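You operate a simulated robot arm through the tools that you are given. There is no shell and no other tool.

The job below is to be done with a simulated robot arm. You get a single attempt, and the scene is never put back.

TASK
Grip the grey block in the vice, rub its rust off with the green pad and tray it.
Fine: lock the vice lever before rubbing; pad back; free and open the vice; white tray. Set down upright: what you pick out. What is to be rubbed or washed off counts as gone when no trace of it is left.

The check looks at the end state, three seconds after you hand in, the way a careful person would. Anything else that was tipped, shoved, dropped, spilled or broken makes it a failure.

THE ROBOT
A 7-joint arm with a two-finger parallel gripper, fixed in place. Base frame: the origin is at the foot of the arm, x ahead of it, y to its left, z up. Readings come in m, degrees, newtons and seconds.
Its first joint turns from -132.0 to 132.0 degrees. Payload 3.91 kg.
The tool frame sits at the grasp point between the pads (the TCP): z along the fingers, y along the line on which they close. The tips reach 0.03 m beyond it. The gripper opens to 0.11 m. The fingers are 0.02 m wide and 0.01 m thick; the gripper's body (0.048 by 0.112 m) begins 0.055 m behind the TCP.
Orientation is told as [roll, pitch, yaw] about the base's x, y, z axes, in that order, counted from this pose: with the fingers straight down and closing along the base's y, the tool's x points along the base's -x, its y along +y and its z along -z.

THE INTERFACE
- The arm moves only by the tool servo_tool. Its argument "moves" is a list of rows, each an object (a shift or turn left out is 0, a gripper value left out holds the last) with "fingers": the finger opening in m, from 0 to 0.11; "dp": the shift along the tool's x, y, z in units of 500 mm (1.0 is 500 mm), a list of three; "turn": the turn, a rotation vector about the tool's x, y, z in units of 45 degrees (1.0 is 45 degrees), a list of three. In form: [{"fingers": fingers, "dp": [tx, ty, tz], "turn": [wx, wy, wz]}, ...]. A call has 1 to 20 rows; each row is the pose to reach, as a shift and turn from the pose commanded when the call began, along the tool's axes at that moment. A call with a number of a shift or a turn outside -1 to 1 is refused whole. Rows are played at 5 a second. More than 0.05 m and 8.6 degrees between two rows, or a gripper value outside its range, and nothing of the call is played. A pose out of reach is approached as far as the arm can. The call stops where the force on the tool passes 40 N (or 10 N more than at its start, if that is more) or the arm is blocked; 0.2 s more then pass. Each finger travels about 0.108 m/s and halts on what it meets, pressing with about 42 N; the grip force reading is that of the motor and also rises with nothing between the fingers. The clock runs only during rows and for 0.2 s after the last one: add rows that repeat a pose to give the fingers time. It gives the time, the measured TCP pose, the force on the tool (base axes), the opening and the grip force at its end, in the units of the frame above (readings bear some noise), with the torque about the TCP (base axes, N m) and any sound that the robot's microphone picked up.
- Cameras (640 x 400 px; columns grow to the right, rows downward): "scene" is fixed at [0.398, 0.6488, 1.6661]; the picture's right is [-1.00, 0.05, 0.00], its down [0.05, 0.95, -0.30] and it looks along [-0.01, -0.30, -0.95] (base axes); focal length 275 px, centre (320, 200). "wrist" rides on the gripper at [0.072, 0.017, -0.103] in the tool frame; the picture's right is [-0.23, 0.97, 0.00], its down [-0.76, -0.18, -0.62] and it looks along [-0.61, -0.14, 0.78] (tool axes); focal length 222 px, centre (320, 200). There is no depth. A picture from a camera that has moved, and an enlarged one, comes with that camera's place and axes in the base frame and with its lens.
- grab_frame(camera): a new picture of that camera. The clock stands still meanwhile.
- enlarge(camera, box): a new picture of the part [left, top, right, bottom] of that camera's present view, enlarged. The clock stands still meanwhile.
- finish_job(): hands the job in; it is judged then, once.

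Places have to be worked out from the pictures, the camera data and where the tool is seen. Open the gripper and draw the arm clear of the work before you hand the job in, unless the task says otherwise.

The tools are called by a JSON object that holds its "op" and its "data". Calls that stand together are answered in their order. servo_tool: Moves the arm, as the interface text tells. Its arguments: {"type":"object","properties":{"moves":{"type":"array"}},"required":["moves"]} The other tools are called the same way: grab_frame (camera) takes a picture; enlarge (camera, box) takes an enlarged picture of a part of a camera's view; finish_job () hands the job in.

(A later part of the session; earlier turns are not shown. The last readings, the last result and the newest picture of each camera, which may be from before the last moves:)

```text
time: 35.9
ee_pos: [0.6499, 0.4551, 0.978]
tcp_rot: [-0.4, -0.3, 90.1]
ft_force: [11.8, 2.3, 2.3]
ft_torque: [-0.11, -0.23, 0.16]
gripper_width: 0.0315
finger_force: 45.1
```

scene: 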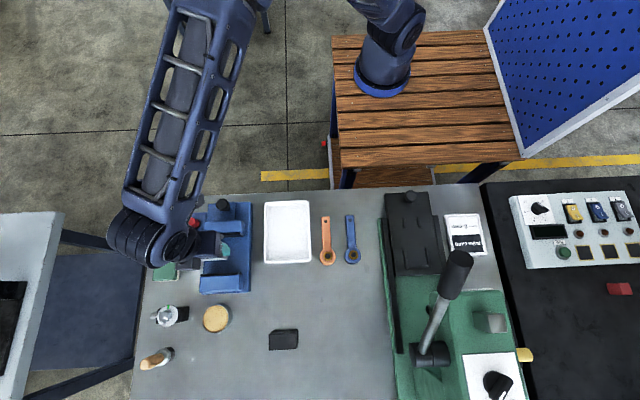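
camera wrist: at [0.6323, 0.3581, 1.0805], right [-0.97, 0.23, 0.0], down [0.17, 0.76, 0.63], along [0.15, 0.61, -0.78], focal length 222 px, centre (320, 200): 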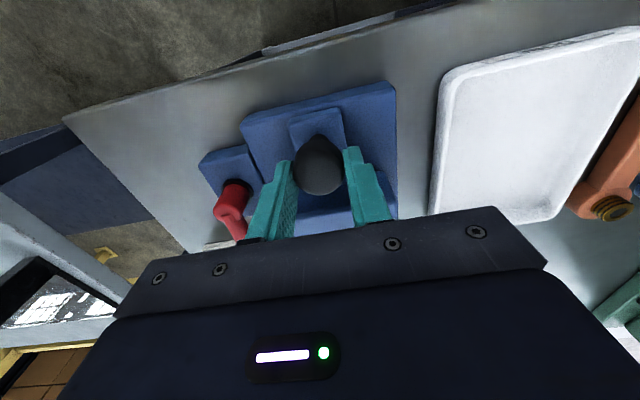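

{"op": "servo_tool", "data": {"moves": [{"fingers": 0.0, "dp": [-0.006, -0.001, 0]}, {"fingers": 0.0, "dp": [-0.014, -0.002, 0]}, {"fingers": 0.0, "dp": [-0.024, -0.002, 0]}, {"fingers": 0.0, "dp": [-0.034, -0.002, 0]}, {"fingers": 0.0, "dp": [-0.044, -0.002, 0]}, {"fingers": 0.0, "dp": [-0.05, -0.002, 0]}, {"fingers": 0.0, "dp": [-0.05, -0.002, 0]}]}}

{"op": "enlarge", "data": {"camera": "scene", "box": [140, 180, 270, 300]}}

```text
time: 37.5
ee_pos: [0.6493, 0.4795, 0.978]
tcp_rot: [-0.3, -0.3, 90.1]
ft_force: [-17.4, -1.1, 12.9]
ft_torque: [-0.28, 0.48, 0.05]
gripper_width: 0.0315
finger_force: 45.1
```

```text
3.33 times, centred on (205, 240) of scene
camera zoom: at [0.398, 0.6488, 1.6661], right [-1.0, 0.05, 0.0], down [0.05, 0.95, -0.3], along [-0.01, -0.3, -0.95], focal length 917 px, centre (703, 67)
```

zoom: 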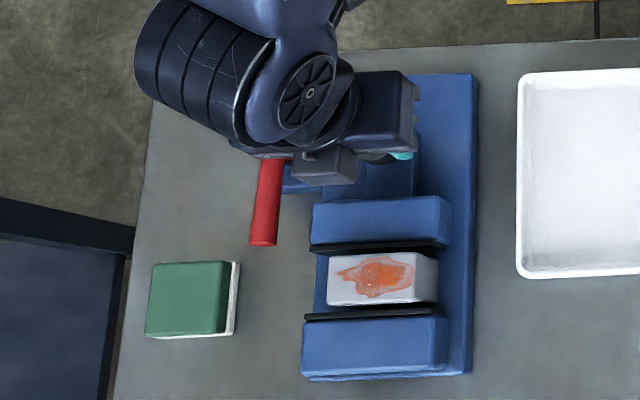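

Jaw is close to the block now. I relieve the side load and advance more slowly, watching for the clamping force in y.

{"op": "servo_tool", "data": {"moves": [{"fingers": 0.0, "dp": [-0.004, 0.001, -0.001]}, {"fingers": 0.0, "dp": [-0.008, 0.0015, -0.001]}, {"fingers": 0.0, "dp": [-0.012, 0.0015, -0.001]}, {"fingers": 0.0, "dp": [-0.016, 0.0015, -0.001]}, {"fingers": 0.0, "dp": [-0.016, 0.0015, -0.001]}]}}

{"op": "enlarge", "data": {"camera": "scene", "box": [170, 220, 270, 300]}}

```text
time: 38.6
ee_pos: [0.6515, 0.4888, 0.9783]
tcp_rot: [-0.2, -0.1, 90.0]
ft_force: [-12.8, -3.5, -15.3]
ft_torque: [0.33, 0.27, -0.23]
gripper_width: 0.0314
finger_force: 45.2
```

```text
5.00 times, centred on (220, 260) of scene
camera zoom: at [0.398, 0.6488, 1.6661], right [-1.0, 0.05, 0.0], down [0.05, 0.95, -0.3], along [-0.01, -0.3, -0.95], focal length 1376 px, centre (820, -100)
```

zoom: 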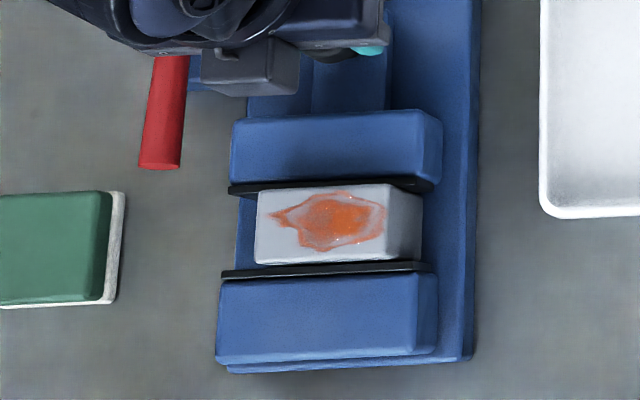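

{"op": "servo_tool", "data": {"moves": [{"fingers": 0.0, "dp": [-0.003, 0.001, 0.001]}, {"fingers": 0.0, "dp": [-0.006, 0.001, 0.001]}, {"fingers": 0.0, "dp": [-0.009, 0.001, 0.001]}, {"fingers": 0.0, "dp": [-0.012, 0.001, 0.001]}, {"fingers": 0.0, "dp": [-0.015, 0.001, 0.001]}, {"fingers": 0.0, "dp": [-0.018, 0.001, 0.001]}, {"fingers": 0.0, "dp": [-0.018, 0.001, 0.001]}]}}

{"op": "enlarge", "data": {"camera": "scene", "box": [170, 220, 270, 300]}}

```text
time: 39.5
ee_pos: [0.6502, 0.4901, 0.9778]
tcp_rot: [-0.3, 0.1, 89.8]
ft_force: [-4.2, -7.5, 5.5]
ft_torque: [-0.14, 0.21, -0.02]
gripper_width: 0.0314
finger_force: 45.1
stopped in row 4: the force on the tool passed its limit at 42 N (the readings are from after the stop); the commanded pose is now the measured one
```

```text
5.00 times, centred on (220, 260) of scene
camera zoom: at [0.398, 0.6488, 1.6661], right [-1.0, 0.05, 0.0], down [0.05, 0.95, -0.3], along [-0.01, -0.3, -0.95], focal length 1376 px, centre (820, -100)
```

zoom: 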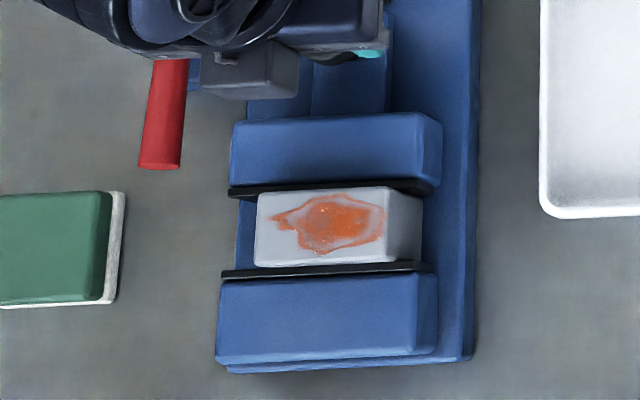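

The push stopped at 42 N, as expected for a clamped block. I push once more to confirm the jaw doesn't move.

{"op": "servo_tool", "data": {"moves": [{"fingers": 0.0, "dp": [-0.002, 0, 0]}, {"fingers": 0.0, "dp": [-0.004, 0, 0]}, {"fingers": 0.0, "dp": [-0.006, 0, 0]}, {"fingers": 0.0, "dp": [-0.008, 0, 0]}]}}

{"op": "enlarge", "data": {"camera": "wrist", "box": [200, 80, 440, 230]}}

```text
time: 40.4
ee_pos: [0.6503, 0.4908, 0.9793]
tcp_rot: [-0.1, 0.4, 89.8]
ft_force: [-6.9, -9.7, 11.6]
ft_torque: [-1.07, 0.44, -0.21]
gripper_width: 0.0315
finger_force: 45.0
stopped in row 4: the force on the tool passed its limit at 42 N (the readings are from after the stop); the commanded pose is now the measured one
```

```text
2.67 times, centred on (320, 155) of wrist
camera zoom: at [0.6328, 0.4191, 1.0813], right [-0.97, 0.23, 0.0], down [0.18, 0.76, 0.62], along [0.14, 0.6, -0.79], focal length 592 px, centre (320, 320)
```

zoom: 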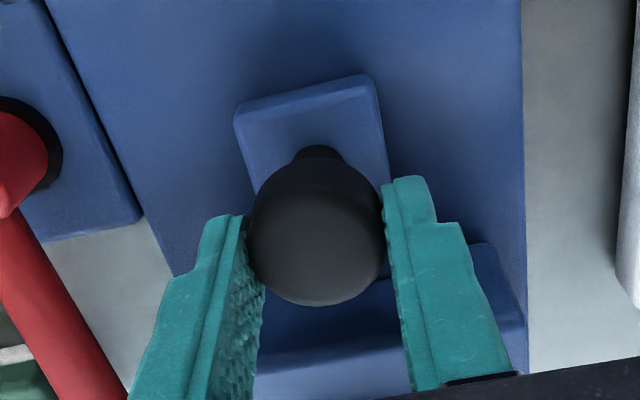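

Clamped firmly. I open the fingers and rise from the knob.

{"op": "servo_tool", "data": {"moves": [{"fingers": 0.035}, {"fingers": 0.045}, {"fingers": 0.06}, {"fingers": 0.06}]}}

{"op": "servo_tool", "data": {"moves": [{"fingers": 0.06, "dp": [0, 0, -0.04]}, {"fingers": 0.06, "dp": [0, 0, -0.1]}, {"fingers": 0.06, "dp": [0.04, 0, -0.18]}, {"fingers": 0.06, "dp": [0.1, 0, -0.26]}, {"fingers": 0.06, "dp": [0.1, 0, -0.26]}]}}

{"op": "grab_frame", "data": {"camera": "wrist"}}

{"op": "enlarge", "data": {"camera": "scene", "box": [140, 180, 270, 300]}}

```text
time: 41.4
ee_pos: [0.6505, 0.4916, 0.9779]
tcp_rot: [-0.1, 0.3, 90.0]
ft_force: [0.2, -0.3, -0.3]
ft_torque: [-0.01, 0.0, 0.0]
gripper_width: 0.0599
finger_force: 0.2
```

```text
time: 42.6
ee_pos: [0.6498, 0.4437, 1.1065]
tcp_rot: [-0.2, 0.3, 89.9]
ft_force: [-0.1, 1.1, 0.0]
ft_torque: [-0.01, 0.0, -0.01]
gripper_width: 0.0598
finger_force: 0.2
```

```text
taken
camera wrist: at [0.6323, 0.372, 1.2099], right [-0.97, 0.23, 0.0], down [0.18, 0.76, 0.62], along [0.14, 0.6, -0.79], focal length 222 px, centre (320, 200)
```

wrist: 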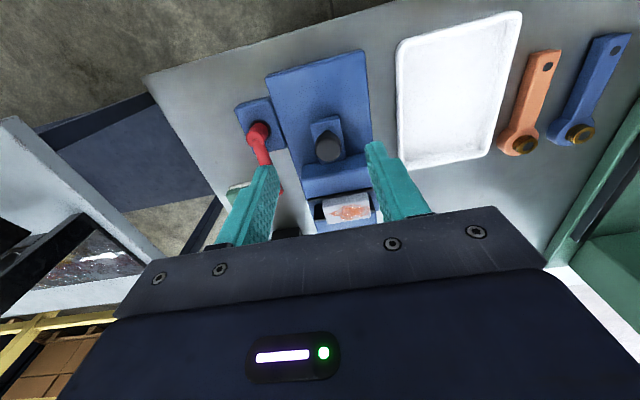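

```text
3.33 times, centred on (205, 240) of scene
camera zoom: at [0.398, 0.6488, 1.6661], right [-1.0, 0.05, 0.0], down [0.05, 0.95, -0.3], along [-0.01, -0.3, -0.95], focal length 917 px, centre (703, 67)
```

zoom: 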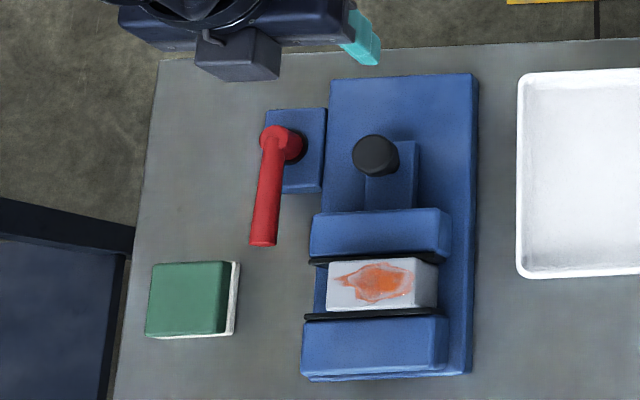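

The jaw stayed put against the block. Now the lever: I enlarge it to work out how it sits.

{"op": "enlarge", "data": {"camera": "wrist", "box": [220, 80, 340, 220]}}

{"op": "enlarge", "data": {"camera": "scene", "box": [170, 200, 230, 260]}}

```text
2.86 times, centred on (280, 150) of wrist
camera zoom: at [0.6323, 0.372, 1.2099], right [-0.97, 0.23, 0.0], down [0.18, 0.76, 0.62], along [0.14, 0.6, -0.79], focal length 635 px, centre (434, 343)
```

zoom: 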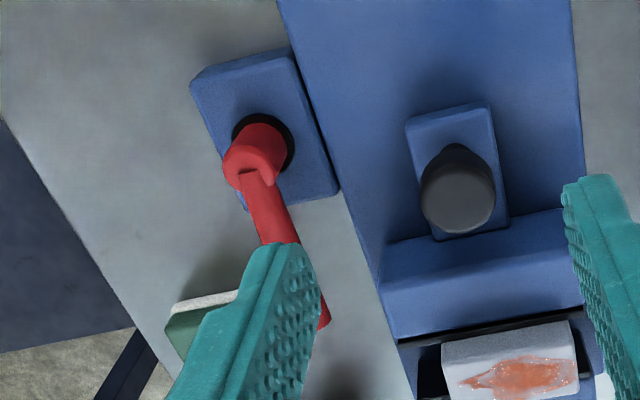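

```text
6.67 times, centred on (200, 230) of scene
camera zoom: at [0.398, 0.6488, 1.6661], right [-1.0, 0.05, 0.0], down [0.05, 0.95, -0.3], along [-0.01, -0.3, -0.95], focal length 1835 px, centre (1120, 0)
```

zoom: 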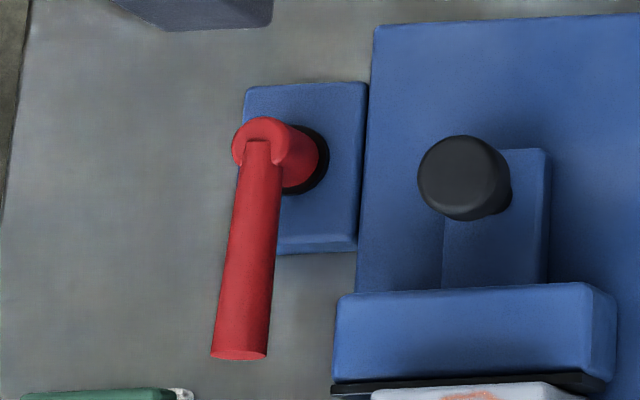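

Hub axis ≈(0.739, 0.462); the handle lies horizontally at z≈0.938 toward +y, tip ≈(0.738, 0.547), ~20 mm thick. I move above it to cage it with the fingers (closing along x).

{"op": "servo_tool", "data": {"moves": [{"fingers": 0.045, "dp": [-0.03, -0.03, 0]}, {"fingers": 0.045, "dp": [-0.07, -0.08, 0.03]}, {"fingers": 0.045, "dp": [-0.11, -0.13, 0.07]}, {"fingers": 0.045, "dp": [-0.14, -0.165, 0.11]}, {"fingers": 0.045, "dp": [-0.157, -0.178, 0.15]}, {"fingers": 0.045, "dp": [-0.157, -0.178, 0.173]}, {"fingers": 0.045, "dp": [-0.157, -0.178, 0.173]}]}}

{"op": "grab_frame", "data": {"camera": "wrist"}}

{"op": "enlarge", "data": {"camera": "wrist", "box": [220, 80, 420, 230]}}

```text
time: 44.2
ee_pos: [0.7401, 0.5195, 1.0216]
tcp_rot: [-0.1, 0.2, 89.9]
ft_force: [-0.5, 0.1, -0.3]
ft_torque: [-0.02, -0.03, -0.01]
gripper_width: 0.0451
finger_force: 0.0
```

```text
taken
camera wrist: at [0.7224, 0.4473, 1.1242], right [-0.97, 0.23, 0.0], down [0.18, 0.76, 0.62], along [0.14, 0.6, -0.78], focal length 222 px, centre (320, 200)
```

wrist: 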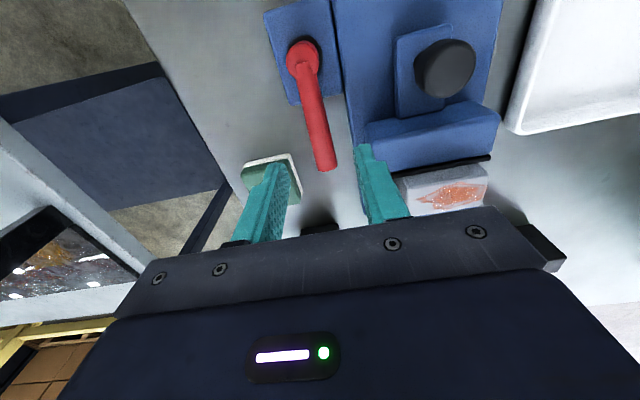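

```text
2.67 times, centred on (320, 155) of wrist
camera zoom: at [0.7224, 0.4473, 1.1242], right [-0.97, 0.23, 0.0], down [0.18, 0.76, 0.62], along [0.14, 0.6, -0.78], focal length 592 px, centre (320, 320)
```

zoom: 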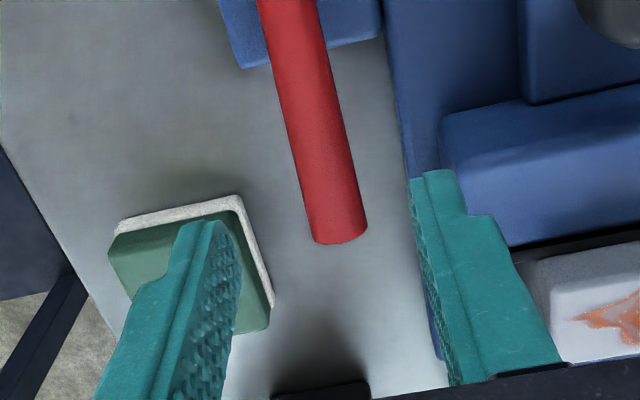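

Well aligned over the handle. I descend to z≈0.953 and narrow the fingers to cage the handle.

{"op": "servo_tool", "data": {"moves": [{"fingers": 0.045, "dp": [0, 0, 0.05]}, {"fingers": 0.045, "dp": [0, 0, 0.09]}, {"fingers": 0.045, "dp": [0, 0, 0.12]}, {"fingers": 0.045, "dp": [0, 0, 0.137]}, {"fingers": 0.035, "dp": [0, 0, 0.137]}, {"fingers": 0.027, "dp": [0, 0, 0.137]}, {"fingers": 0.027, "dp": [0, 0, 0.137]}]}}

{"op": "grab_frame", "data": {"camera": "wrist"}}

```text
time: 45.8
ee_pos: [0.74, 0.5185, 0.9516]
tcp_rot: [-0.1, 0.3, 90.0]
ft_force: [-0.4, 0.6, -0.3]
ft_torque: [0.01, 0.0, -0.01]
gripper_width: 0.027
finger_force: 0.0
```

```text
taken
camera wrist: at [0.7225, 0.4475, 1.0551], right [-0.97, 0.23, 0.0], down [0.18, 0.76, 0.62], along [0.14, 0.6, -0.78], focal length 222 px, centre (320, 200)
```

wrist: 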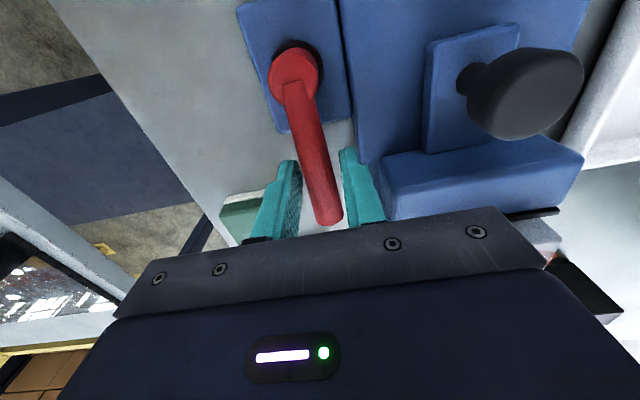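

The handle is caged. I try turning it clockwise (toward +x) along its arc about the hub, 24° first.

{"op": "servo_tool", "data": {"moves": [{"fingers": 0.027, "dp": [0.0003, -0.0079, 0], "turn": [0, 0, 0.0889]}, {"fingers": 0.027, "dp": [0.0011, -0.0157, 0], "turn": [0, 0, 0.1778]}, {"fingers": 0.027, "dp": [0.0025, -0.0235, 0], "turn": [0, 0, 0.2667]}, {"fingers": 0.027, "dp": [0.0044, -0.0311, 0], "turn": [0, 0, 0.3556]}, {"fingers": 0.027, "dp": [0.0068, -0.0387, 0], "turn": [0, 0, 0.4444]}, {"fingers": 0.027, "dp": [0.0098, -0.046, 0], "turn": [0, 0, 0.5333]}, {"fingers": 0.027, "dp": [0.0098, -0.046, 0], "turn": [0, 0, 0.5333]}]}}

{"op": "grab_frame", "data": {"camera": "wrist"}}

{"op": "enlarge", "data": {"camera": "scene", "box": [140, 180, 270, 300]}}

```text
time: 47.4
ee_pos: [0.7632, 0.514, 0.9513]
tcp_rot: [-0.2, 0.2, 65.7]
ft_force: [-1.6, 0.8, 0.6]
ft_torque: [0.01, 0.01, 0.02]
gripper_width: 0.0284
finger_force: 0.9
```

```text
taken
camera wrist: at [0.7182, 0.4558, 1.0547], right [-0.8, 0.61, 0.0], down [0.47, 0.63, 0.62], along [0.38, 0.49, -0.78], focal length 222 px, centre (320, 200)
```

wrist: 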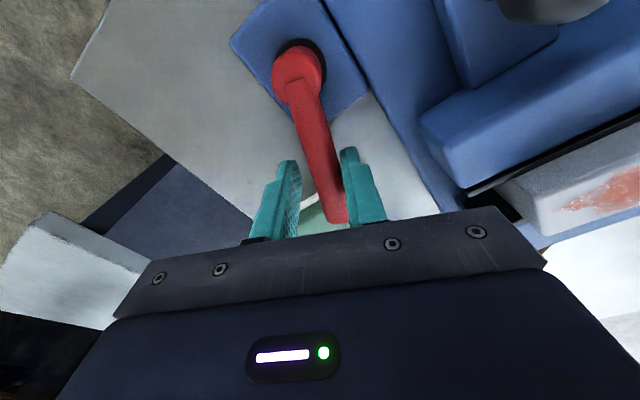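

```text
3.33 times, centred on (205, 240) of scene
camera zoom: at [0.398, 0.6488, 1.6661], right [-1.0, 0.05, 0.0], down [0.05, 0.95, -0.3], along [-0.01, -0.3, -0.95], focal length 917 px, centre (703, 67)
```

zoom: 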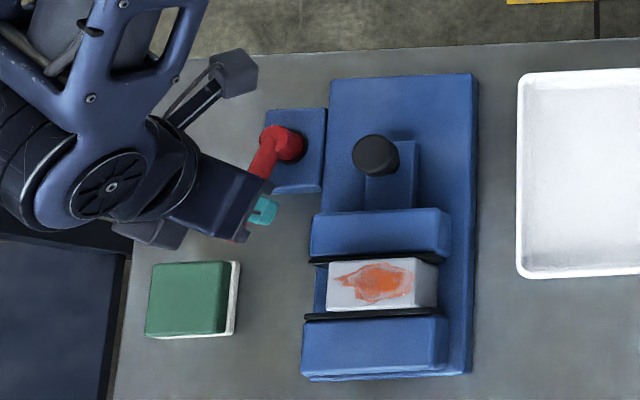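

The lever swings freely that way. I continue clockwise another 32°.

{"op": "servo_tool", "data": {"moves": [{"fingers": 0.027, "dp": [0.0003, -0.0079, 0], "turn": [0, 0, 0.0889]}, {"fingers": 0.027, "dp": [0.0011, -0.0157, 0], "turn": [0, 0, 0.1778]}, {"fingers": 0.027, "dp": [0.0025, -0.0235, 0], "turn": [0, 0, 0.2667]}, {"fingers": 0.027, "dp": [0.0044, -0.0311, 0], "turn": [0, 0, 0.3556]}, {"fingers": 0.027, "dp": [0.0068, -0.0386, 0], "turn": [0, 0, 0.4444]}, {"fingers": 0.027, "dp": [0.0098, -0.046, 0], "turn": [0, 0, 0.5333]}, {"fingers": 0.027, "dp": [0.0132, -0.0531, 0], "turn": [0, 0, 0.6222]}, {"fingers": 0.027, "dp": [0.0172, -0.0599, 0], "turn": [0, 0, 0.7111]}, {"fingers": 0.027, "dp": [0.0172, -0.0599, 0], "turn": [0, 0, 0.7111]}]}}

{"op": "grab_frame", "data": {"camera": "wrist"}}

{"op": "enlarge", "data": {"camera": "scene", "box": [140, 180, 270, 300]}}

```text
time: 49.4
ee_pos: [0.7873, 0.4957, 0.9529]
tcp_rot: [-0.4, 0.1, 33.9]
ft_force: [-0.6, 1.8, -1.6]
ft_torque: [0.02, 0.04, -0.01]
gripper_width: 0.0279
finger_force: 1.1
```

```text
taken
camera wrist: at [0.7176, 0.4692, 1.0548], right [-0.35, 0.94, 0.0], down [0.73, 0.28, 0.62], along [0.58, 0.22, -0.78], focal length 222 px, centre (320, 200)
```

wrist: 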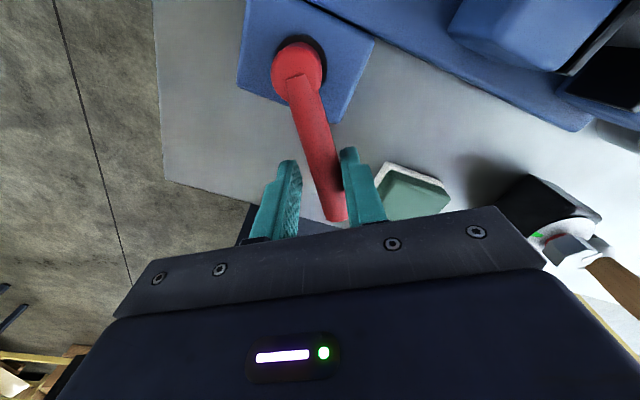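

```text
3.33 times, centred on (205, 240) of scene
camera zoom: at [0.398, 0.6488, 1.6661], right [-1.0, 0.05, 0.0], down [0.05, 0.95, -0.3], along [-0.01, -0.3, -0.95], focal length 917 px, centre (703, 67)
```

zoom: 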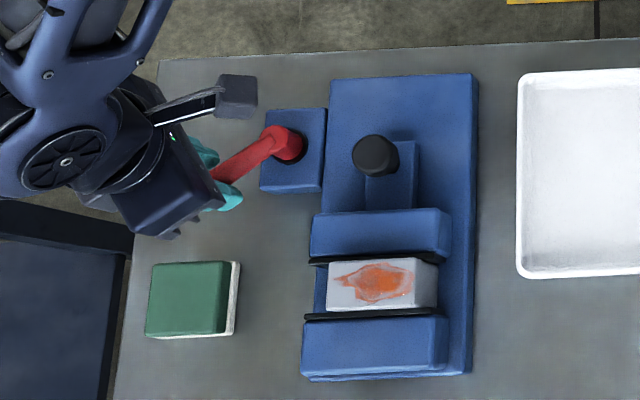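

Still turning with little force. I go on another 32°, looking for a stop or a click.

{"op": "servo_tool", "data": {"moves": [{"fingers": 0.027, "dp": [0.0003, -0.0079, 0], "turn": [0, 0, 0.0889]}, {"fingers": 0.027, "dp": [0.0011, -0.0157, 0], "turn": [0, 0, 0.1778]}, {"fingers": 0.027, "dp": [0.0025, -0.0235, 0], "turn": [0, 0, 0.2667]}, {"fingers": 0.027, "dp": [0.0044, -0.0311, 0], "turn": [0, 0, 0.3556]}, {"fingers": 0.027, "dp": [0.0068, -0.0386, 0], "turn": [0, 0, 0.4444]}, {"fingers": 0.027, "dp": [0.0098, -0.046, 0], "turn": [0, 0, 0.5333]}, {"fingers": 0.027, "dp": [0.0132, -0.0531, 0], "turn": [0, 0, 0.6222]}, {"fingers": 0.027, "dp": [0.0172, -0.0599, 0], "turn": [0, 0, 0.7111]}, {"fingers": 0.027, "dp": [0.0172, -0.0599, 0], "turn": [0, 0, 0.7111]}]}}

{"op": "grab_frame", "data": {"camera": "wrist"}}

{"op": "enlarge", "data": {"camera": "scene", "box": [140, 180, 270, 300]}}

```text
time: 51.4
ee_pos: [0.7963, 0.4641, 0.9529]
tcp_rot: [-0.3, 0.0, 1.9]
ft_force: [-0.3, 1.5, -0.9]
ft_torque: [0.05, 0.02, 0.01]
gripper_width: 0.0279
finger_force: 0.9
```

```text
taken
camera wrist: at [0.7234, 0.4796, 1.0548], right [0.2, 0.98, 0.0], down [0.77, -0.15, 0.62], along [0.61, -0.13, -0.78], focal length 222 px, centre (320, 200)
```

wrist: 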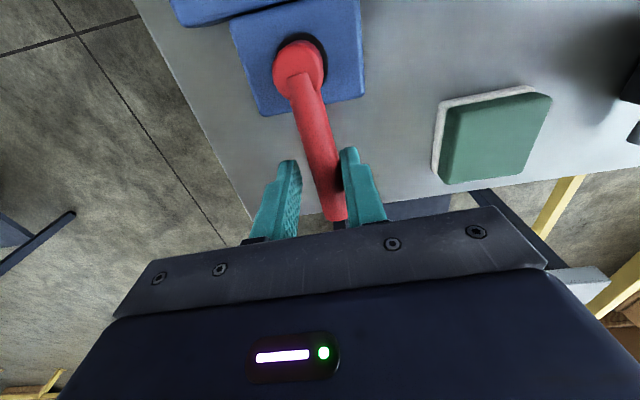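

```text
3.33 times, centred on (205, 240) of scene
camera zoom: at [0.398, 0.6488, 1.6661], right [-1.0, 0.05, 0.0], down [0.05, 0.95, -0.3], along [-0.01, -0.3, -0.95], focal length 917 px, centre (703, 67)
```

zoom: 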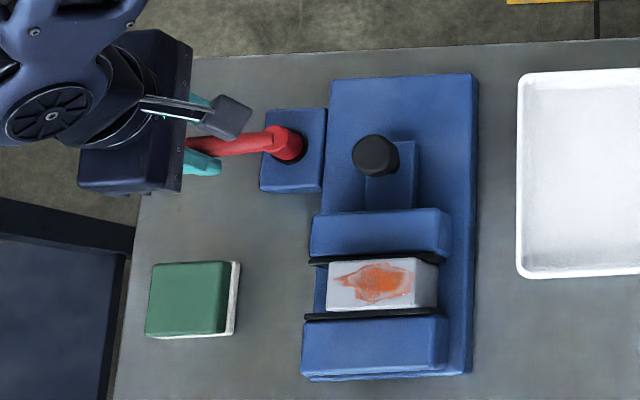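

Lever now points along +x. I continue slowly another 24° to find its stop.

{"op": "servo_tool", "data": {"moves": [{"fingers": 0.027, "dp": [0.0003, -0.0079, 0], "turn": [0, 0, 0.0889]}, {"fingers": 0.027, "dp": [0.0011, -0.0157, 0], "turn": [0, 0, 0.1778]}, {"fingers": 0.027, "dp": [0.0025, -0.0235, 0], "turn": [0, 0, 0.2667]}, {"fingers": 0.027, "dp": [0.0044, -0.0311, 0], "turn": [0, 0, 0.3556]}, {"fingers": 0.027, "dp": [0.0068, -0.0386, 0], "turn": [0, 0, 0.4444]}, {"fingers": 0.027, "dp": [0.0098, -0.046, 0], "turn": [0, 0, 0.5333]}, {"fingers": 0.027, "dp": [0.0098, -0.046, 0], "turn": [0, 0, 0.5333]}]}}

{"op": "grab_frame", "data": {"camera": "wrist"}}

{"op": "enlarge", "data": {"camera": "scene", "box": [140, 180, 270, 300]}}

```text
time: 52.5
ee_pos: [0.7907, 0.4554, 0.9545]
tcp_rot: [0.1, 0.0, -14.9]
ft_force: [6.2, 26.8, -3.0]
ft_torque: [0.27, -0.32, 0.28]
gripper_width: 0.0406
finger_force: 13.6
stopped in row 5: the force on the tool passed its limit at 43 N (the readings are from after the stop); the commanded pose is now the measured one
```

```text
taken
camera wrist: at [0.7246, 0.4912, 1.0565], right [0.47, 0.88, 0.0], down [0.69, -0.37, 0.62], along [0.55, -0.29, -0.78], focal length 222 px, centre (320, 200)
```

wrist: 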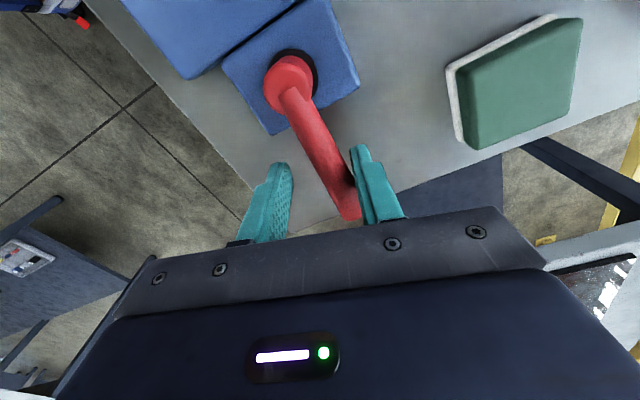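

```text
3.33 times, centred on (205, 240) of scene
camera zoom: at [0.398, 0.6488, 1.6661], right [-1.0, 0.05, 0.0], down [0.05, 0.95, -0.3], along [-0.01, -0.3, -0.95], focal length 917 px, centre (703, 67)
```

zoom: 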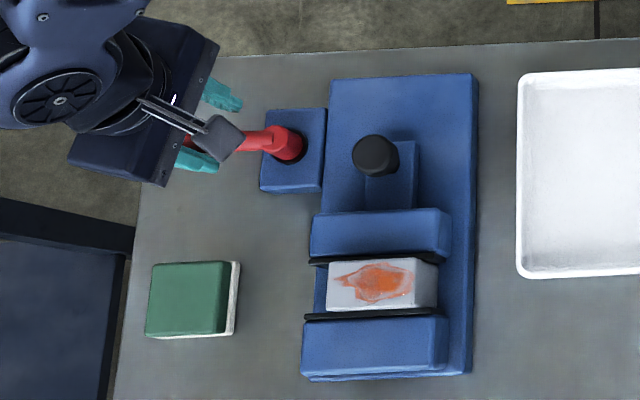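

The lever hit a firm stop pointing along +x, 90° from where it started: that should be locked. I open the fingers and lift away.

{"op": "servo_tool", "data": {"moves": [{"fingers": 0.045}, {"fingers": 0.055}, {"fingers": 0.06}, {"fingers": 0.06}]}}

{"op": "servo_tool", "data": {"moves": [{"fingers": 0.06, "dp": [0, 0, -0.04]}, {"fingers": 0.06, "dp": [0, 0, -0.1]}, {"fingers": 0.06, "dp": [0.04, 0, -0.16]}, {"fingers": 0.06, "dp": [0.1, 0.05, -0.22]}, {"fingers": 0.06, "dp": [0.17, 0.12, -0.25]}, {"fingers": 0.06, "dp": [0.17, 0.12, -0.25]}]}}

{"op": "grab_frame", "data": {"camera": "wrist"}}

{"op": "enlarge", "data": {"camera": "scene", "box": [140, 180, 270, 300]}}

```text
time: 53.5
ee_pos: [0.7923, 0.4524, 0.9526]
tcp_rot: [-0.1, 0.0, -15.1]
ft_force: [-0.4, 0.8, 1.0]
ft_torque: [0.03, 0.02, 0.02]
gripper_width: 0.0602
finger_force: 0.1
```

```text
refused: row 5 steps farther than a row can; nothing moved
```

```text
taken
camera wrist: at [0.7258, 0.488, 1.056], right [0.47, 0.88, 0.0], down [0.69, -0.37, 0.62], along [0.55, -0.3, -0.78], focal length 222 px, centre (320, 200)
```

wrist: 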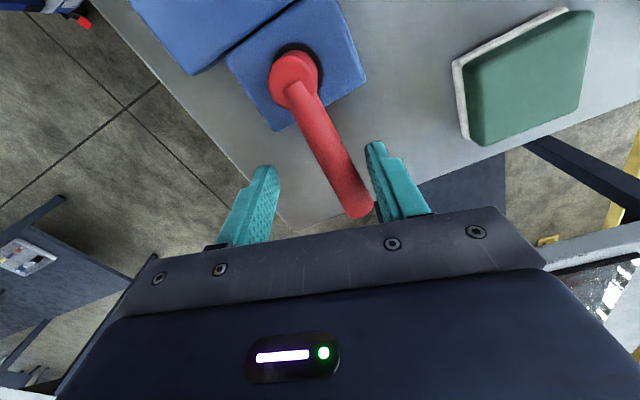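

```text
3.33 times, centred on (205, 240) of scene
camera zoom: at [0.398, 0.6488, 1.6661], right [-1.0, 0.05, 0.0], down [0.05, 0.95, -0.3], along [-0.01, -0.3, -0.95], focal length 917 px, centre (703, 67)
```

zoom: 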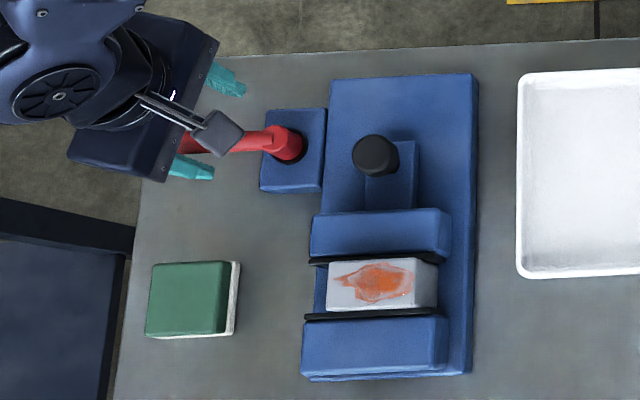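

That second call was refused for step size, so I lift in smaller steps and turn yaw back to 0.

{"op": "servo_tool", "data": {"moves": [{"fingers": 0.06, "dp": [0, 0, -0.04]}, {"fingers": 0.06, "dp": [0, 0, -0.1]}, {"fingers": 0.06, "dp": [0, 0, -0.16]}, {"fingers": 0.08, "dp": [0.03, 0.02, -0.22], "turn": [0, 0, -0.11]}, {"fingers": 0.1, "dp": [0.07, 0.06, -0.25], "turn": [0, 0, -0.22]}, {"fingers": 0.11, "dp": [0.11, 0.12, -0.27], "turn": [0, 0, -0.335]}, {"fingers": 0.11, "dp": [0.11, 0.12, -0.27], "turn": [0, 0, -0.335]}]}}

{"op": "grab_frame", "data": {"camera": "wrist"}}

{"op": "enlarge", "data": {"camera": "scene", "box": [140, 180, 270, 300]}}

```text
time: 55.1
ee_pos: [0.7561, 0.5256, 1.0865]
tcp_rot: [-0.1, 0.0, 0.0]
ft_force: [-0.4, 1.3, -0.6]
ft_torque: [0.04, 0.0, 0.02]
gripper_width: 0.11
finger_force: 0.1
```

```text
taken
camera wrist: at [0.6836, 0.542, 1.1883], right [0.23, 0.97, 0.0], down [0.76, -0.18, 0.62], along [0.61, -0.14, -0.78], focal length 222 px, centre (320, 200)
```

wrist: 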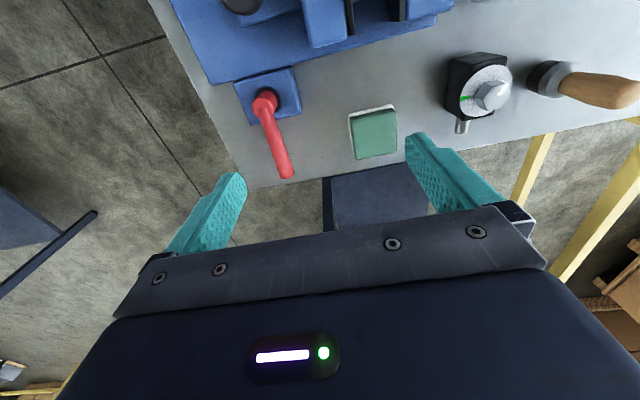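

```text
3.33 times, centred on (205, 240) of scene
camera zoom: at [0.398, 0.6488, 1.6661], right [-1.0, 0.05, 0.0], down [0.05, 0.95, -0.3], along [-0.01, -0.3, -0.95], focal length 917 px, centre (703, 67)
```

zoom: 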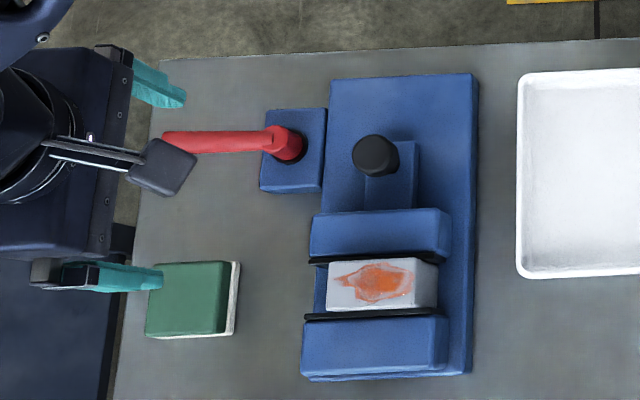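

Lever rests pointing +x (locked end). Now the pad: I enlarge it to fix its place.

{"op": "enlarge", "data": {"camera": "wrist", "box": [320, 80, 430, 180]}}

{"op": "enlarge", "data": {"camera": "scene", "box": [140, 245, 220, 295]}}

```text
4.00 times, centred on (375, 130) of wrist
camera zoom: at [0.6836, 0.542, 1.1883], right [0.23, 0.97, 0.0], down [0.76, -0.18, 0.62], along [0.61, -0.14, -0.78], focal length 888 px, centre (100, 480)
```

zoom: 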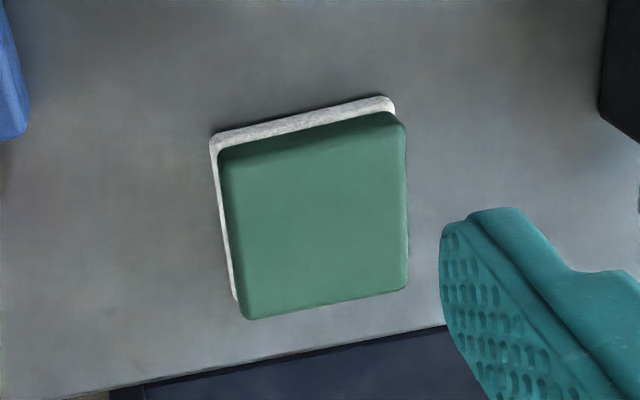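

```text
8.00 times, centred on (180, 270) of scene
camera zoom: at [0.398, 0.6488, 1.6661], right [-1.0, 0.05, 0.0], down [0.05, 0.95, -0.3], along [-0.01, -0.3, -0.95], focal length 2202 px, centre (1440, -360)
```

zoom: 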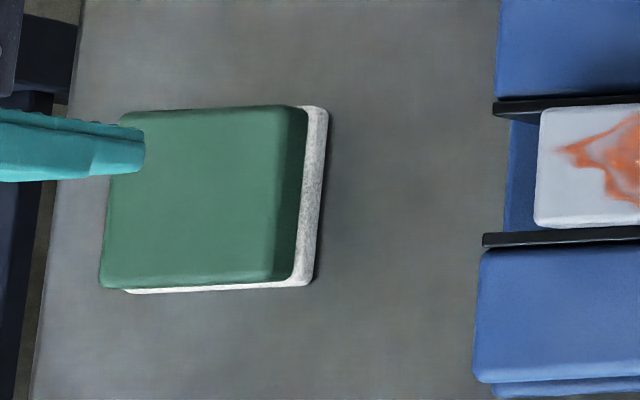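

Pad: x 0.788–0.848, y 0.556–0.617, top z≈0.903, about 25 mm thick. I move above its near part to test how far the arm reaches there.

{"op": "servo_tool", "data": {"moves": [{"fingers": 0.09, "dp": [-0.03, 0.04, 0.05]}, {"fingers": 0.09, "dp": [-0.06, 0.08, 0.1]}, {"fingers": 0.09, "dp": [-0.088, 0.122, 0.15]}, {"fingers": 0.09, "dp": [-0.088, 0.122, 0.193]}, {"fingers": 0.09, "dp": [-0.088, 0.122, 0.193]}]}}

{"op": "servo_tool", "data": {"moves": [{"fingers": 0.09, "dp": [-0.02, 0, 0.0]}, {"fingers": 0.09, "dp": [-0.04, 0, 0.0]}, {"fingers": 0.09, "dp": [-0.04, 0, 0.0]}]}}

{"op": "grab_frame", "data": {"camera": "wrist"}}

```text
time: 56.3
ee_pos: [0.8007, 0.5874, 0.9898]
tcp_rot: [-0.1, 0.0, 0.0]
ft_force: [0.4, -0.2, 0.4]
ft_torque: [-0.01, -0.02, 0.05]
gripper_width: 0.0902
finger_force: 0.0
```

```text
time: 57.1
ee_pos: [0.8197, 0.587, 0.9897]
tcp_rot: [-0.1, -0.1, 0.0]
ft_force: [0.4, -0.1, 0.1]
ft_torque: [0.0, 0.02, 0.02]
gripper_width: 0.09
finger_force: 0.1
```

```text
taken
camera wrist: at [0.7477, 0.6043, 1.0942], right [0.23, 0.97, 0.0], down [0.76, -0.18, 0.62], along [0.61, -0.14, -0.78], focal length 222 px, centre (320, 200)
```

wrist: 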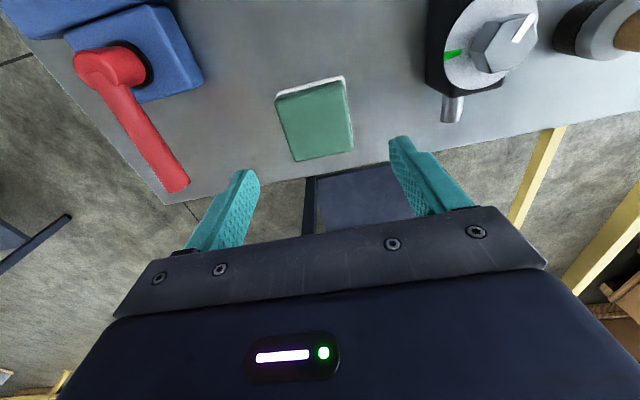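

The arm does reach the pad centre. I descend so that the tips stay about 9 mm above the bench.

{"op": "servo_tool", "data": {"moves": [{"fingers": 0.09, "dp": [0.002, 0, 0.05]}, {"fingers": 0.09, "dp": [0.004, 0, 0.09]}, {"fingers": 0.09, "dp": [0.004, 0, 0.12]}, {"fingers": 0.09, "dp": [0.004, 0, 0.14]}, {"fingers": 0.09, "dp": [0.004, 0, 0.144]}, {"fingers": 0.09, "dp": [0.004, 0, 0.144]}]}}

{"op": "grab_frame", "data": {"camera": "wrist"}}

{"op": "enlarge", "data": {"camera": "scene", "box": [100, 220, 240, 310]}}

```text
time: 58.5
ee_pos: [0.8157, 0.5858, 0.9176]
tcp_rot: [0.0, 0.0, 0.0]
ft_force: [-0.1, 0.9, 0.0]
ft_torque: [0.02, 0.01, 0.01]
gripper_width: 0.0901
finger_force: 0.1
```

```text
taken
camera wrist: at [0.7438, 0.6025, 1.0207], right [0.23, 0.97, 0.0], down [0.76, -0.18, 0.62], along [0.61, -0.14, -0.78], focal length 222 px, centre (320, 200)
```

wrist: 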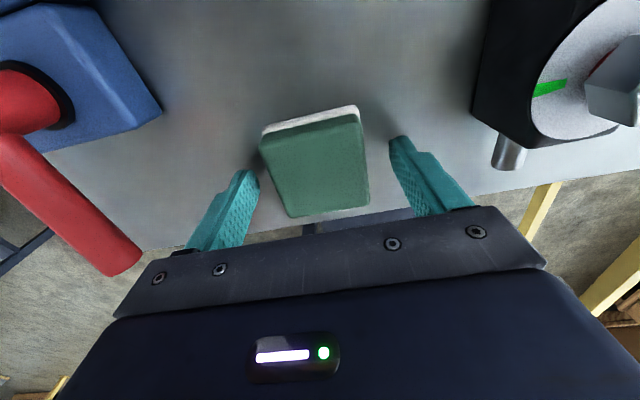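

```text
4.44 times, centred on (170, 265) of scene
camera zoom: at [0.398, 0.6488, 1.6661], right [-1.0, 0.05, 0.0], down [0.05, 0.95, -0.3], along [-0.01, -0.3, -0.95], focal length 1223 px, centre (987, -89)
```

zoom: 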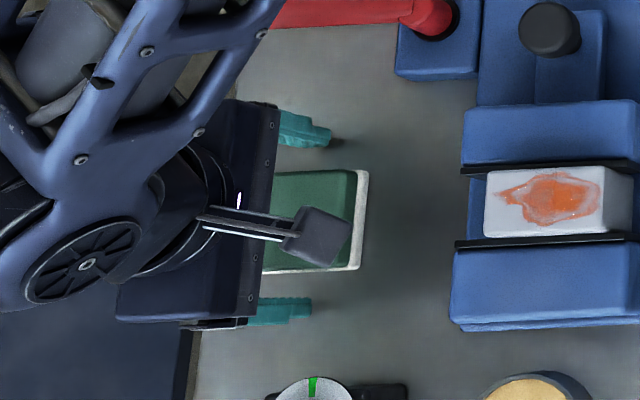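

The fingers flank the pad evenly. I close on it and check.

{"op": "servo_tool", "data": {"moves": [{"fingers": 0.075}, {"fingers": 0.065}, {"fingers": 0.055}, {"fingers": 0.045}, {"fingers": 0.03}, {"fingers": 0.03}]}}

{"op": "grab_frame", "data": {"camera": "wrist"}}

```text
time: 59.9
ee_pos: [0.8164, 0.585, 0.9177]
tcp_rot: [-0.2, 0.0, 0.0]
ft_force: [-0.3, -0.1, 0.0]
ft_torque: [-0.01, -0.02, -0.01]
gripper_width: 0.0592
finger_force: 42.5
```

```text
taken
camera wrist: at [0.7439, 0.6026, 1.0208], right [0.23, 0.97, 0.0], down [0.76, -0.18, 0.62], along [0.61, -0.14, -0.78], focal length 222 px, centre (320, 200)
```

wrist: 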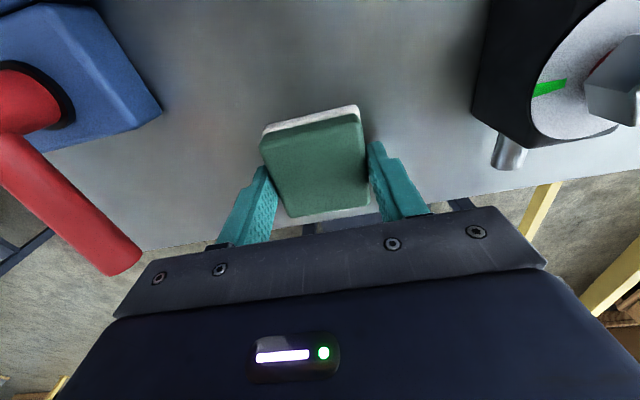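

Gripped at 59 mm. I lift slowly.

{"op": "servo_tool", "data": {"moves": [{"fingers": 0.03, "dp": [0, 0, -0.006]}, {"fingers": 0.03, "dp": [0, 0, -0.015]}, {"fingers": 0.03, "dp": [0, 0, -0.03]}, {"fingers": 0.03, "dp": [0, 0, -0.05]}, {"fingers": 0.03, "dp": [0, 0, -0.08]}, {"fingers": 0.03, "dp": [0, 0, -0.11]}, {"fingers": 0.03, "dp": [0, 0, -0.14]}, {"fingers": 0.03, "dp": [0, 0, -0.16]}, {"fingers": 0.03, "dp": [0, 0, -0.17]}, {"fingers": 0.03, "dp": [0, 0, -0.17]}]}}

{"op": "grab_frame", "data": {"camera": "wrist"}}

```text
time: 62.1
ee_pos: [0.8165, 0.5837, 1.0045]
tcp_rot: [-0.1, 0.0, 0.1]
ft_force: [-0.2, 0.1, -0.2]
ft_torque: [0.04, -0.04, 0.0]
gripper_width: 0.0588
finger_force: 42.0
```

```text
taken
camera wrist: at [0.7432, 0.6019, 1.1076], right [0.23, 0.97, 0.0], down [0.76, -0.18, 0.62], along [0.61, -0.14, -0.78], focal length 222 px, centre (320, 200)
```

wrist: 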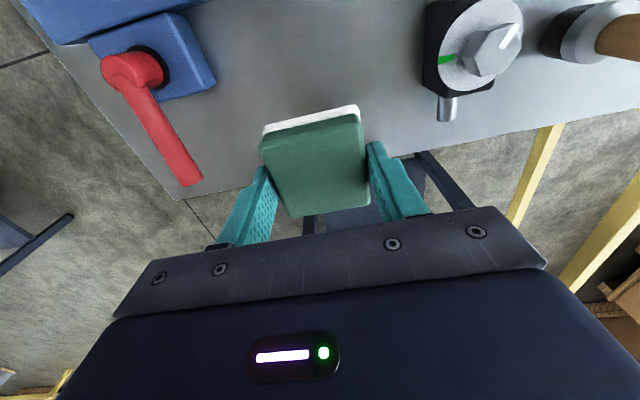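

The pad is held flat. I carry it over to the block, pad bottom about 0.99, staying well above the jaws.

{"op": "servo_tool", "data": {"moves": [{"fingers": 0.03, "dp": [0.015, 0, -0.02]}, {"fingers": 0.03, "dp": [0.05, 0.002, -0.045]}, {"fingers": 0.03, "dp": [0.1, 0.003, -0.05]}, {"fingers": 0.03, "dp": [0.15, 0.004, -0.05]}, {"fingers": 0.03, "dp": [0.2, 0.005, -0.05]}, {"fingers": 0.03, "dp": [0.25, 0.007, -0.05]}, {"fingers": 0.03, "dp": [0.3, 0.008, -0.05]}, {"fingers": 0.03, "dp": [0.335, 0.009, -0.05]}, {"fingers": 0.03, "dp": [0.349, 0.009, -0.05]}, {"fingers": 0.03, "dp": [0.349, 0.009, -0.05]}]}}

{"op": "grab_frame", "data": {"camera": "wrist"}}

{"op": "enlarge", "data": {"camera": "scene", "box": [140, 190, 270, 310]}}

```text
time: 64.3
ee_pos: [0.6394, 0.5897, 1.0284]
tcp_rot: [-0.1, 0.1, 0.0]
ft_force: [-0.2, -0.5, -0.5]
ft_torque: [0.03, 0.0, 0.01]
gripper_width: 0.0588
finger_force: 42.0
```

```text
taken
camera wrist: at [0.5676, 0.6073, 1.1312], right [0.23, 0.97, 0.0], down [0.76, -0.18, 0.62], along [0.61, -0.14, -0.78], focal length 222 px, centre (320, 200)
```

wrist: 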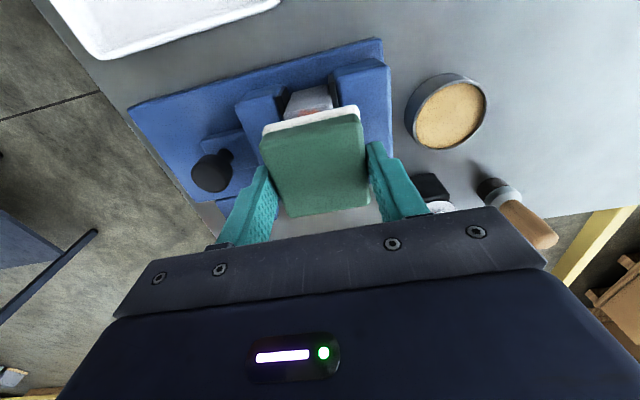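

```text
3.33 times, centred on (205, 250) of scene
camera zoom: at [0.398, 0.6488, 1.6661], right [-1.0, 0.05, 0.0], down [0.05, 0.95, -0.3], along [-0.01, -0.3, -0.95], focal length 917 px, centre (703, 33)
```

zoom: 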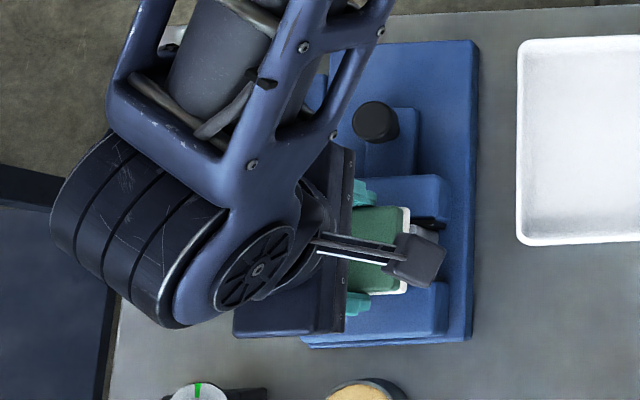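

Pad is over the block. I lower gently, looking for contact.

{"op": "servo_tool", "data": {"moves": [{"fingers": 0.03, "dp": [0, 0, 0.006]}, {"fingers": 0.03, "dp": [0, 0, 0.012]}, {"fingers": 0.03, "dp": [0, 0, 0.017]}, {"fingers": 0.03, "dp": [0, 0, 0.02]}, {"fingers": 0.03, "dp": [0, 0, 0.02]}]}}

{"op": "servo_tool", "data": {"moves": [{"fingers": 0.03, "dp": [0, 0, 0.003]}, {"fingers": 0.03, "dp": [0, 0, 0.006]}, {"fingers": 0.03, "dp": [0, 0, 0.009]}, {"fingers": 0.03, "dp": [0, 0, 0.012]}, {"fingers": 0.03, "dp": [0, 0, 0.012]}]}}

```text
time: 65.5
ee_pos: [0.641, 0.5907, 1.0178]
tcp_rot: [-0.1, 0.0, -0.1]
ft_force: [-0.5, 0.3, -0.4]
ft_torque: [0.01, 0.03, 0.01]
gripper_width: 0.0587
finger_force: 41.7
```

```text
time: 66.7
ee_pos: [0.6415, 0.5904, 1.0129]
tcp_rot: [-0.1, -0.1, 0.0]
ft_force: [0.5, -0.1, -0.6]
ft_torque: [-0.03, -0.03, -0.03]
gripper_width: 0.0587
finger_force: 41.8
```

{"op": "servo_tool", "data": {"moves": [{"fingers": 0.03, "dp": [0, 0, 0.002]}, {"fingers": 0.03, "dp": [0, 0, 0.004]}, {"fingers": 0.03, "dp": [0, 0, 0.006]}, {"fingers": 0.03, "dp": [0, 0, 0.006]}]}}

{"op": "servo_tool", "data": {"moves": [{"fingers": 0.03, "dp": [0, 0, 0.002]}, {"fingers": 0.03, "dp": [0, 0, 0.004]}, {"fingers": 0.03, "dp": [0, 0, 0.006]}, {"fingers": 0.03, "dp": [0, 0, 0.006]}]}}

```text
time: 67.7
ee_pos: [0.6421, 0.59, 1.0106]
tcp_rot: [-0.1, 0.0, 0.0]
ft_force: [-0.9, -0.1, -0.2]
ft_torque: [-0.02, 0.01, 0.0]
gripper_width: 0.0588
finger_force: 42.1
```

```text
time: 68.7
ee_pos: [0.6411, 0.5899, 1.0096]
tcp_rot: [0.1, 0.0, 0.0]
ft_force: [-0.2, -2.7, 28.7]
ft_torque: [-0.25, 0.26, 0.02]
gripper_width: 0.0587
finger_force: 41.8
```

Contact at TCP z≈1.0095 with 28.7 N (block top ≈0.97). I ease off about 1 mm and rub back and forth along x.

{"op": "servo_tool", "data": {"moves": [{"fingers": 0.03, "dp": [0, 0, -0.002]}, {"fingers": 0.03, "dp": [0.015, 0, -0.002]}, {"fingers": 0.03, "dp": [0.03, 0, -0.002]}, {"fingers": 0.03, "dp": [0.04, 0, -0.002]}, {"fingers": 0.03, "dp": [0.03, 0, -0.002]}, {"fingers": 0.03, "dp": [0.01, 0, -0.002]}, {"fingers": 0.03, "dp": [-0.01, 0, -0.002]}, {"fingers": 0.03, "dp": [-0.03, 0, -0.002]}, {"fingers": 0.03, "dp": [-0.04, 0, -0.002]}, {"fingers": 0.03, "dp": [-0.03, 0, -0.002]}, {"fingers": 0.03, "dp": [-0.01, 0, -0.002]}, {"fingers": 0.03, "dp": [0.01, 0, -0.002]}, {"fingers": 0.03, "dp": [0.03, 0, -0.002]}, {"fingers": 0.03, "dp": [0.04, 0, -0.002]}, {"fingers": 0.03, "dp": [0.02, 0, -0.002]}, {"fingers": 0.03, "dp": [0, 0, -0.002]}]}}

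{"op": "grab_frame", "data": {"camera": "wrist"}}

```text
time: 70.4
ee_pos: [0.65, 0.5929, 1.0102]
tcp_rot: [0.1, -0.1, 0.0]
ft_force: [2.8, 1.0, 9.4]
ft_torque: [0.0, 0.04, -0.01]
gripper_width: 0.0591
finger_force: 41.9
stopped in row 8: the force on the tool passed its limit at 41 N (the readings are from after the stop); the commanded pose is now the measured one
```

```text
taken
camera wrist: at [0.577, 0.6095, 1.1124], right [0.23, 0.97, 0.0], down [0.76, -0.18, 0.62], along [0.61, -0.14, -0.78], focal length 222 px, centre (320, 200)
```

wrist: 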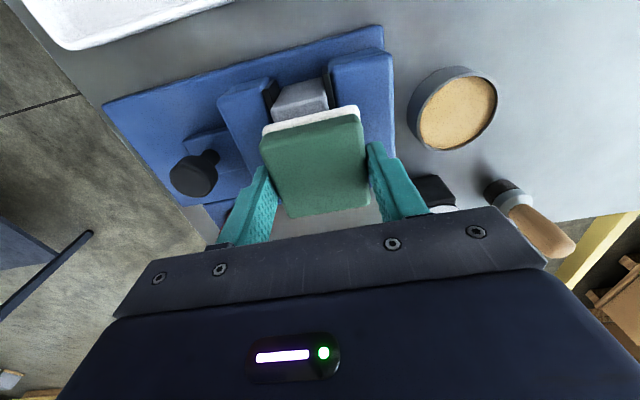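

It stopped at 41 N; force now is a moderate 9 N. I continue rubbing from here with gentler, slower strokes.

{"op": "servo_tool", "data": {"moves": [{"fingers": 0.03, "dp": [0.014, 0, 0]}, {"fingers": 0.03, "dp": [0.028, 0, 0]}, {"fingers": 0.03, "dp": [0.042, 0, 0]}, {"fingers": 0.03, "dp": [0.056, 0, 0]}, {"fingers": 0.03, "dp": [0.042, 0, 0]}, {"fingers": 0.03, "dp": [0.028, 0, 0]}, {"fingers": 0.03, "dp": [0.014, 0, 0]}, {"fingers": 0.03, "dp": [0, 0, 0]}, {"fingers": 0.03, "dp": [-0.014, 0, 0]}, {"fingers": 0.03, "dp": [-0.028, 0, 0]}, {"fingers": 0.03, "dp": [-0.014, 0, 0]}, {"fingers": 0.03, "dp": [0, 0, 0]}, {"fingers": 0.03, "dp": [0.014, 0, 0]}, {"fingers": 0.03, "dp": [0.028, 0, 0]}]}}

{"op": "grab_frame", "data": {"camera": "wrist"}}

```text
time: 73.4
ee_pos: [0.6355, 0.593, 1.0081]
tcp_rot: [0.0, -0.2, -0.1]
ft_force: [9.1, -1.5, 29.3]
ft_torque: [-0.19, -0.44, 0.06]
gripper_width: 0.0589
finger_force: 42.1
```

```text
taken
camera wrist: at [0.5626, 0.6085, 1.112], right [0.23, 0.97, 0.0], down [0.76, -0.18, 0.62], along [0.61, -0.14, -0.78], focal length 222 px, centre (320, 200)
```

wrist: 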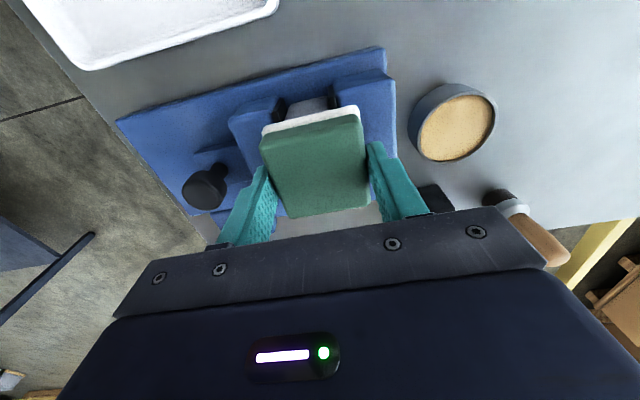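

Strokes go through. I add more strokes with some y motion, easing off 0.5 mm.

{"op": "servo_tool", "data": {"moves": [{"fingers": 0.03, "dp": [0, 0, -0.001]}, {"fingers": 0.03, "dp": [0.012, 0.008, -0.001]}, {"fingers": 0.03, "dp": [0.024, 0.01, -0.001]}, {"fingers": 0.03, "dp": [0.012, 0.01, -0.001]}, {"fingers": 0.03, "dp": [0, 0.01, -0.001]}, {"fingers": 0.03, "dp": [-0.014, 0.01, -0.001]}, {"fingers": 0.03, "dp": [-0.028, 0.01, -0.001]}, {"fingers": 0.03, "dp": [-0.042, 0.004, -0.001]}, {"fingers": 0.03, "dp": [-0.05, -0.006, -0.001]}, {"fingers": 0.03, "dp": [-0.042, -0.012, -0.001]}, {"fingers": 0.03, "dp": [-0.028, -0.012, -0.001]}, {"fingers": 0.03, "dp": [-0.014, -0.012, -0.001]}, {"fingers": 0.03, "dp": [0, -0.012, -0.001]}, {"fingers": 0.03, "dp": [0.014, -0.012, -0.001]}, {"fingers": 0.03, "dp": [0.026, -0.008, -0.001]}, {"fingers": 0.03, "dp": [0.014, 0, -0.001]}, {"fingers": 0.03, "dp": [0, 0, -0.001]}]}}

```text
time: 77.0
ee_pos: [0.6353, 0.592, 1.0095]
tcp_rot: [0.1, 0.0, 0.1]
ft_force: [0.4, 0.6, -0.9]
ft_torque: [-0.01, 0.01, 0.02]
gripper_width: 0.0591
finger_force: 41.8
```

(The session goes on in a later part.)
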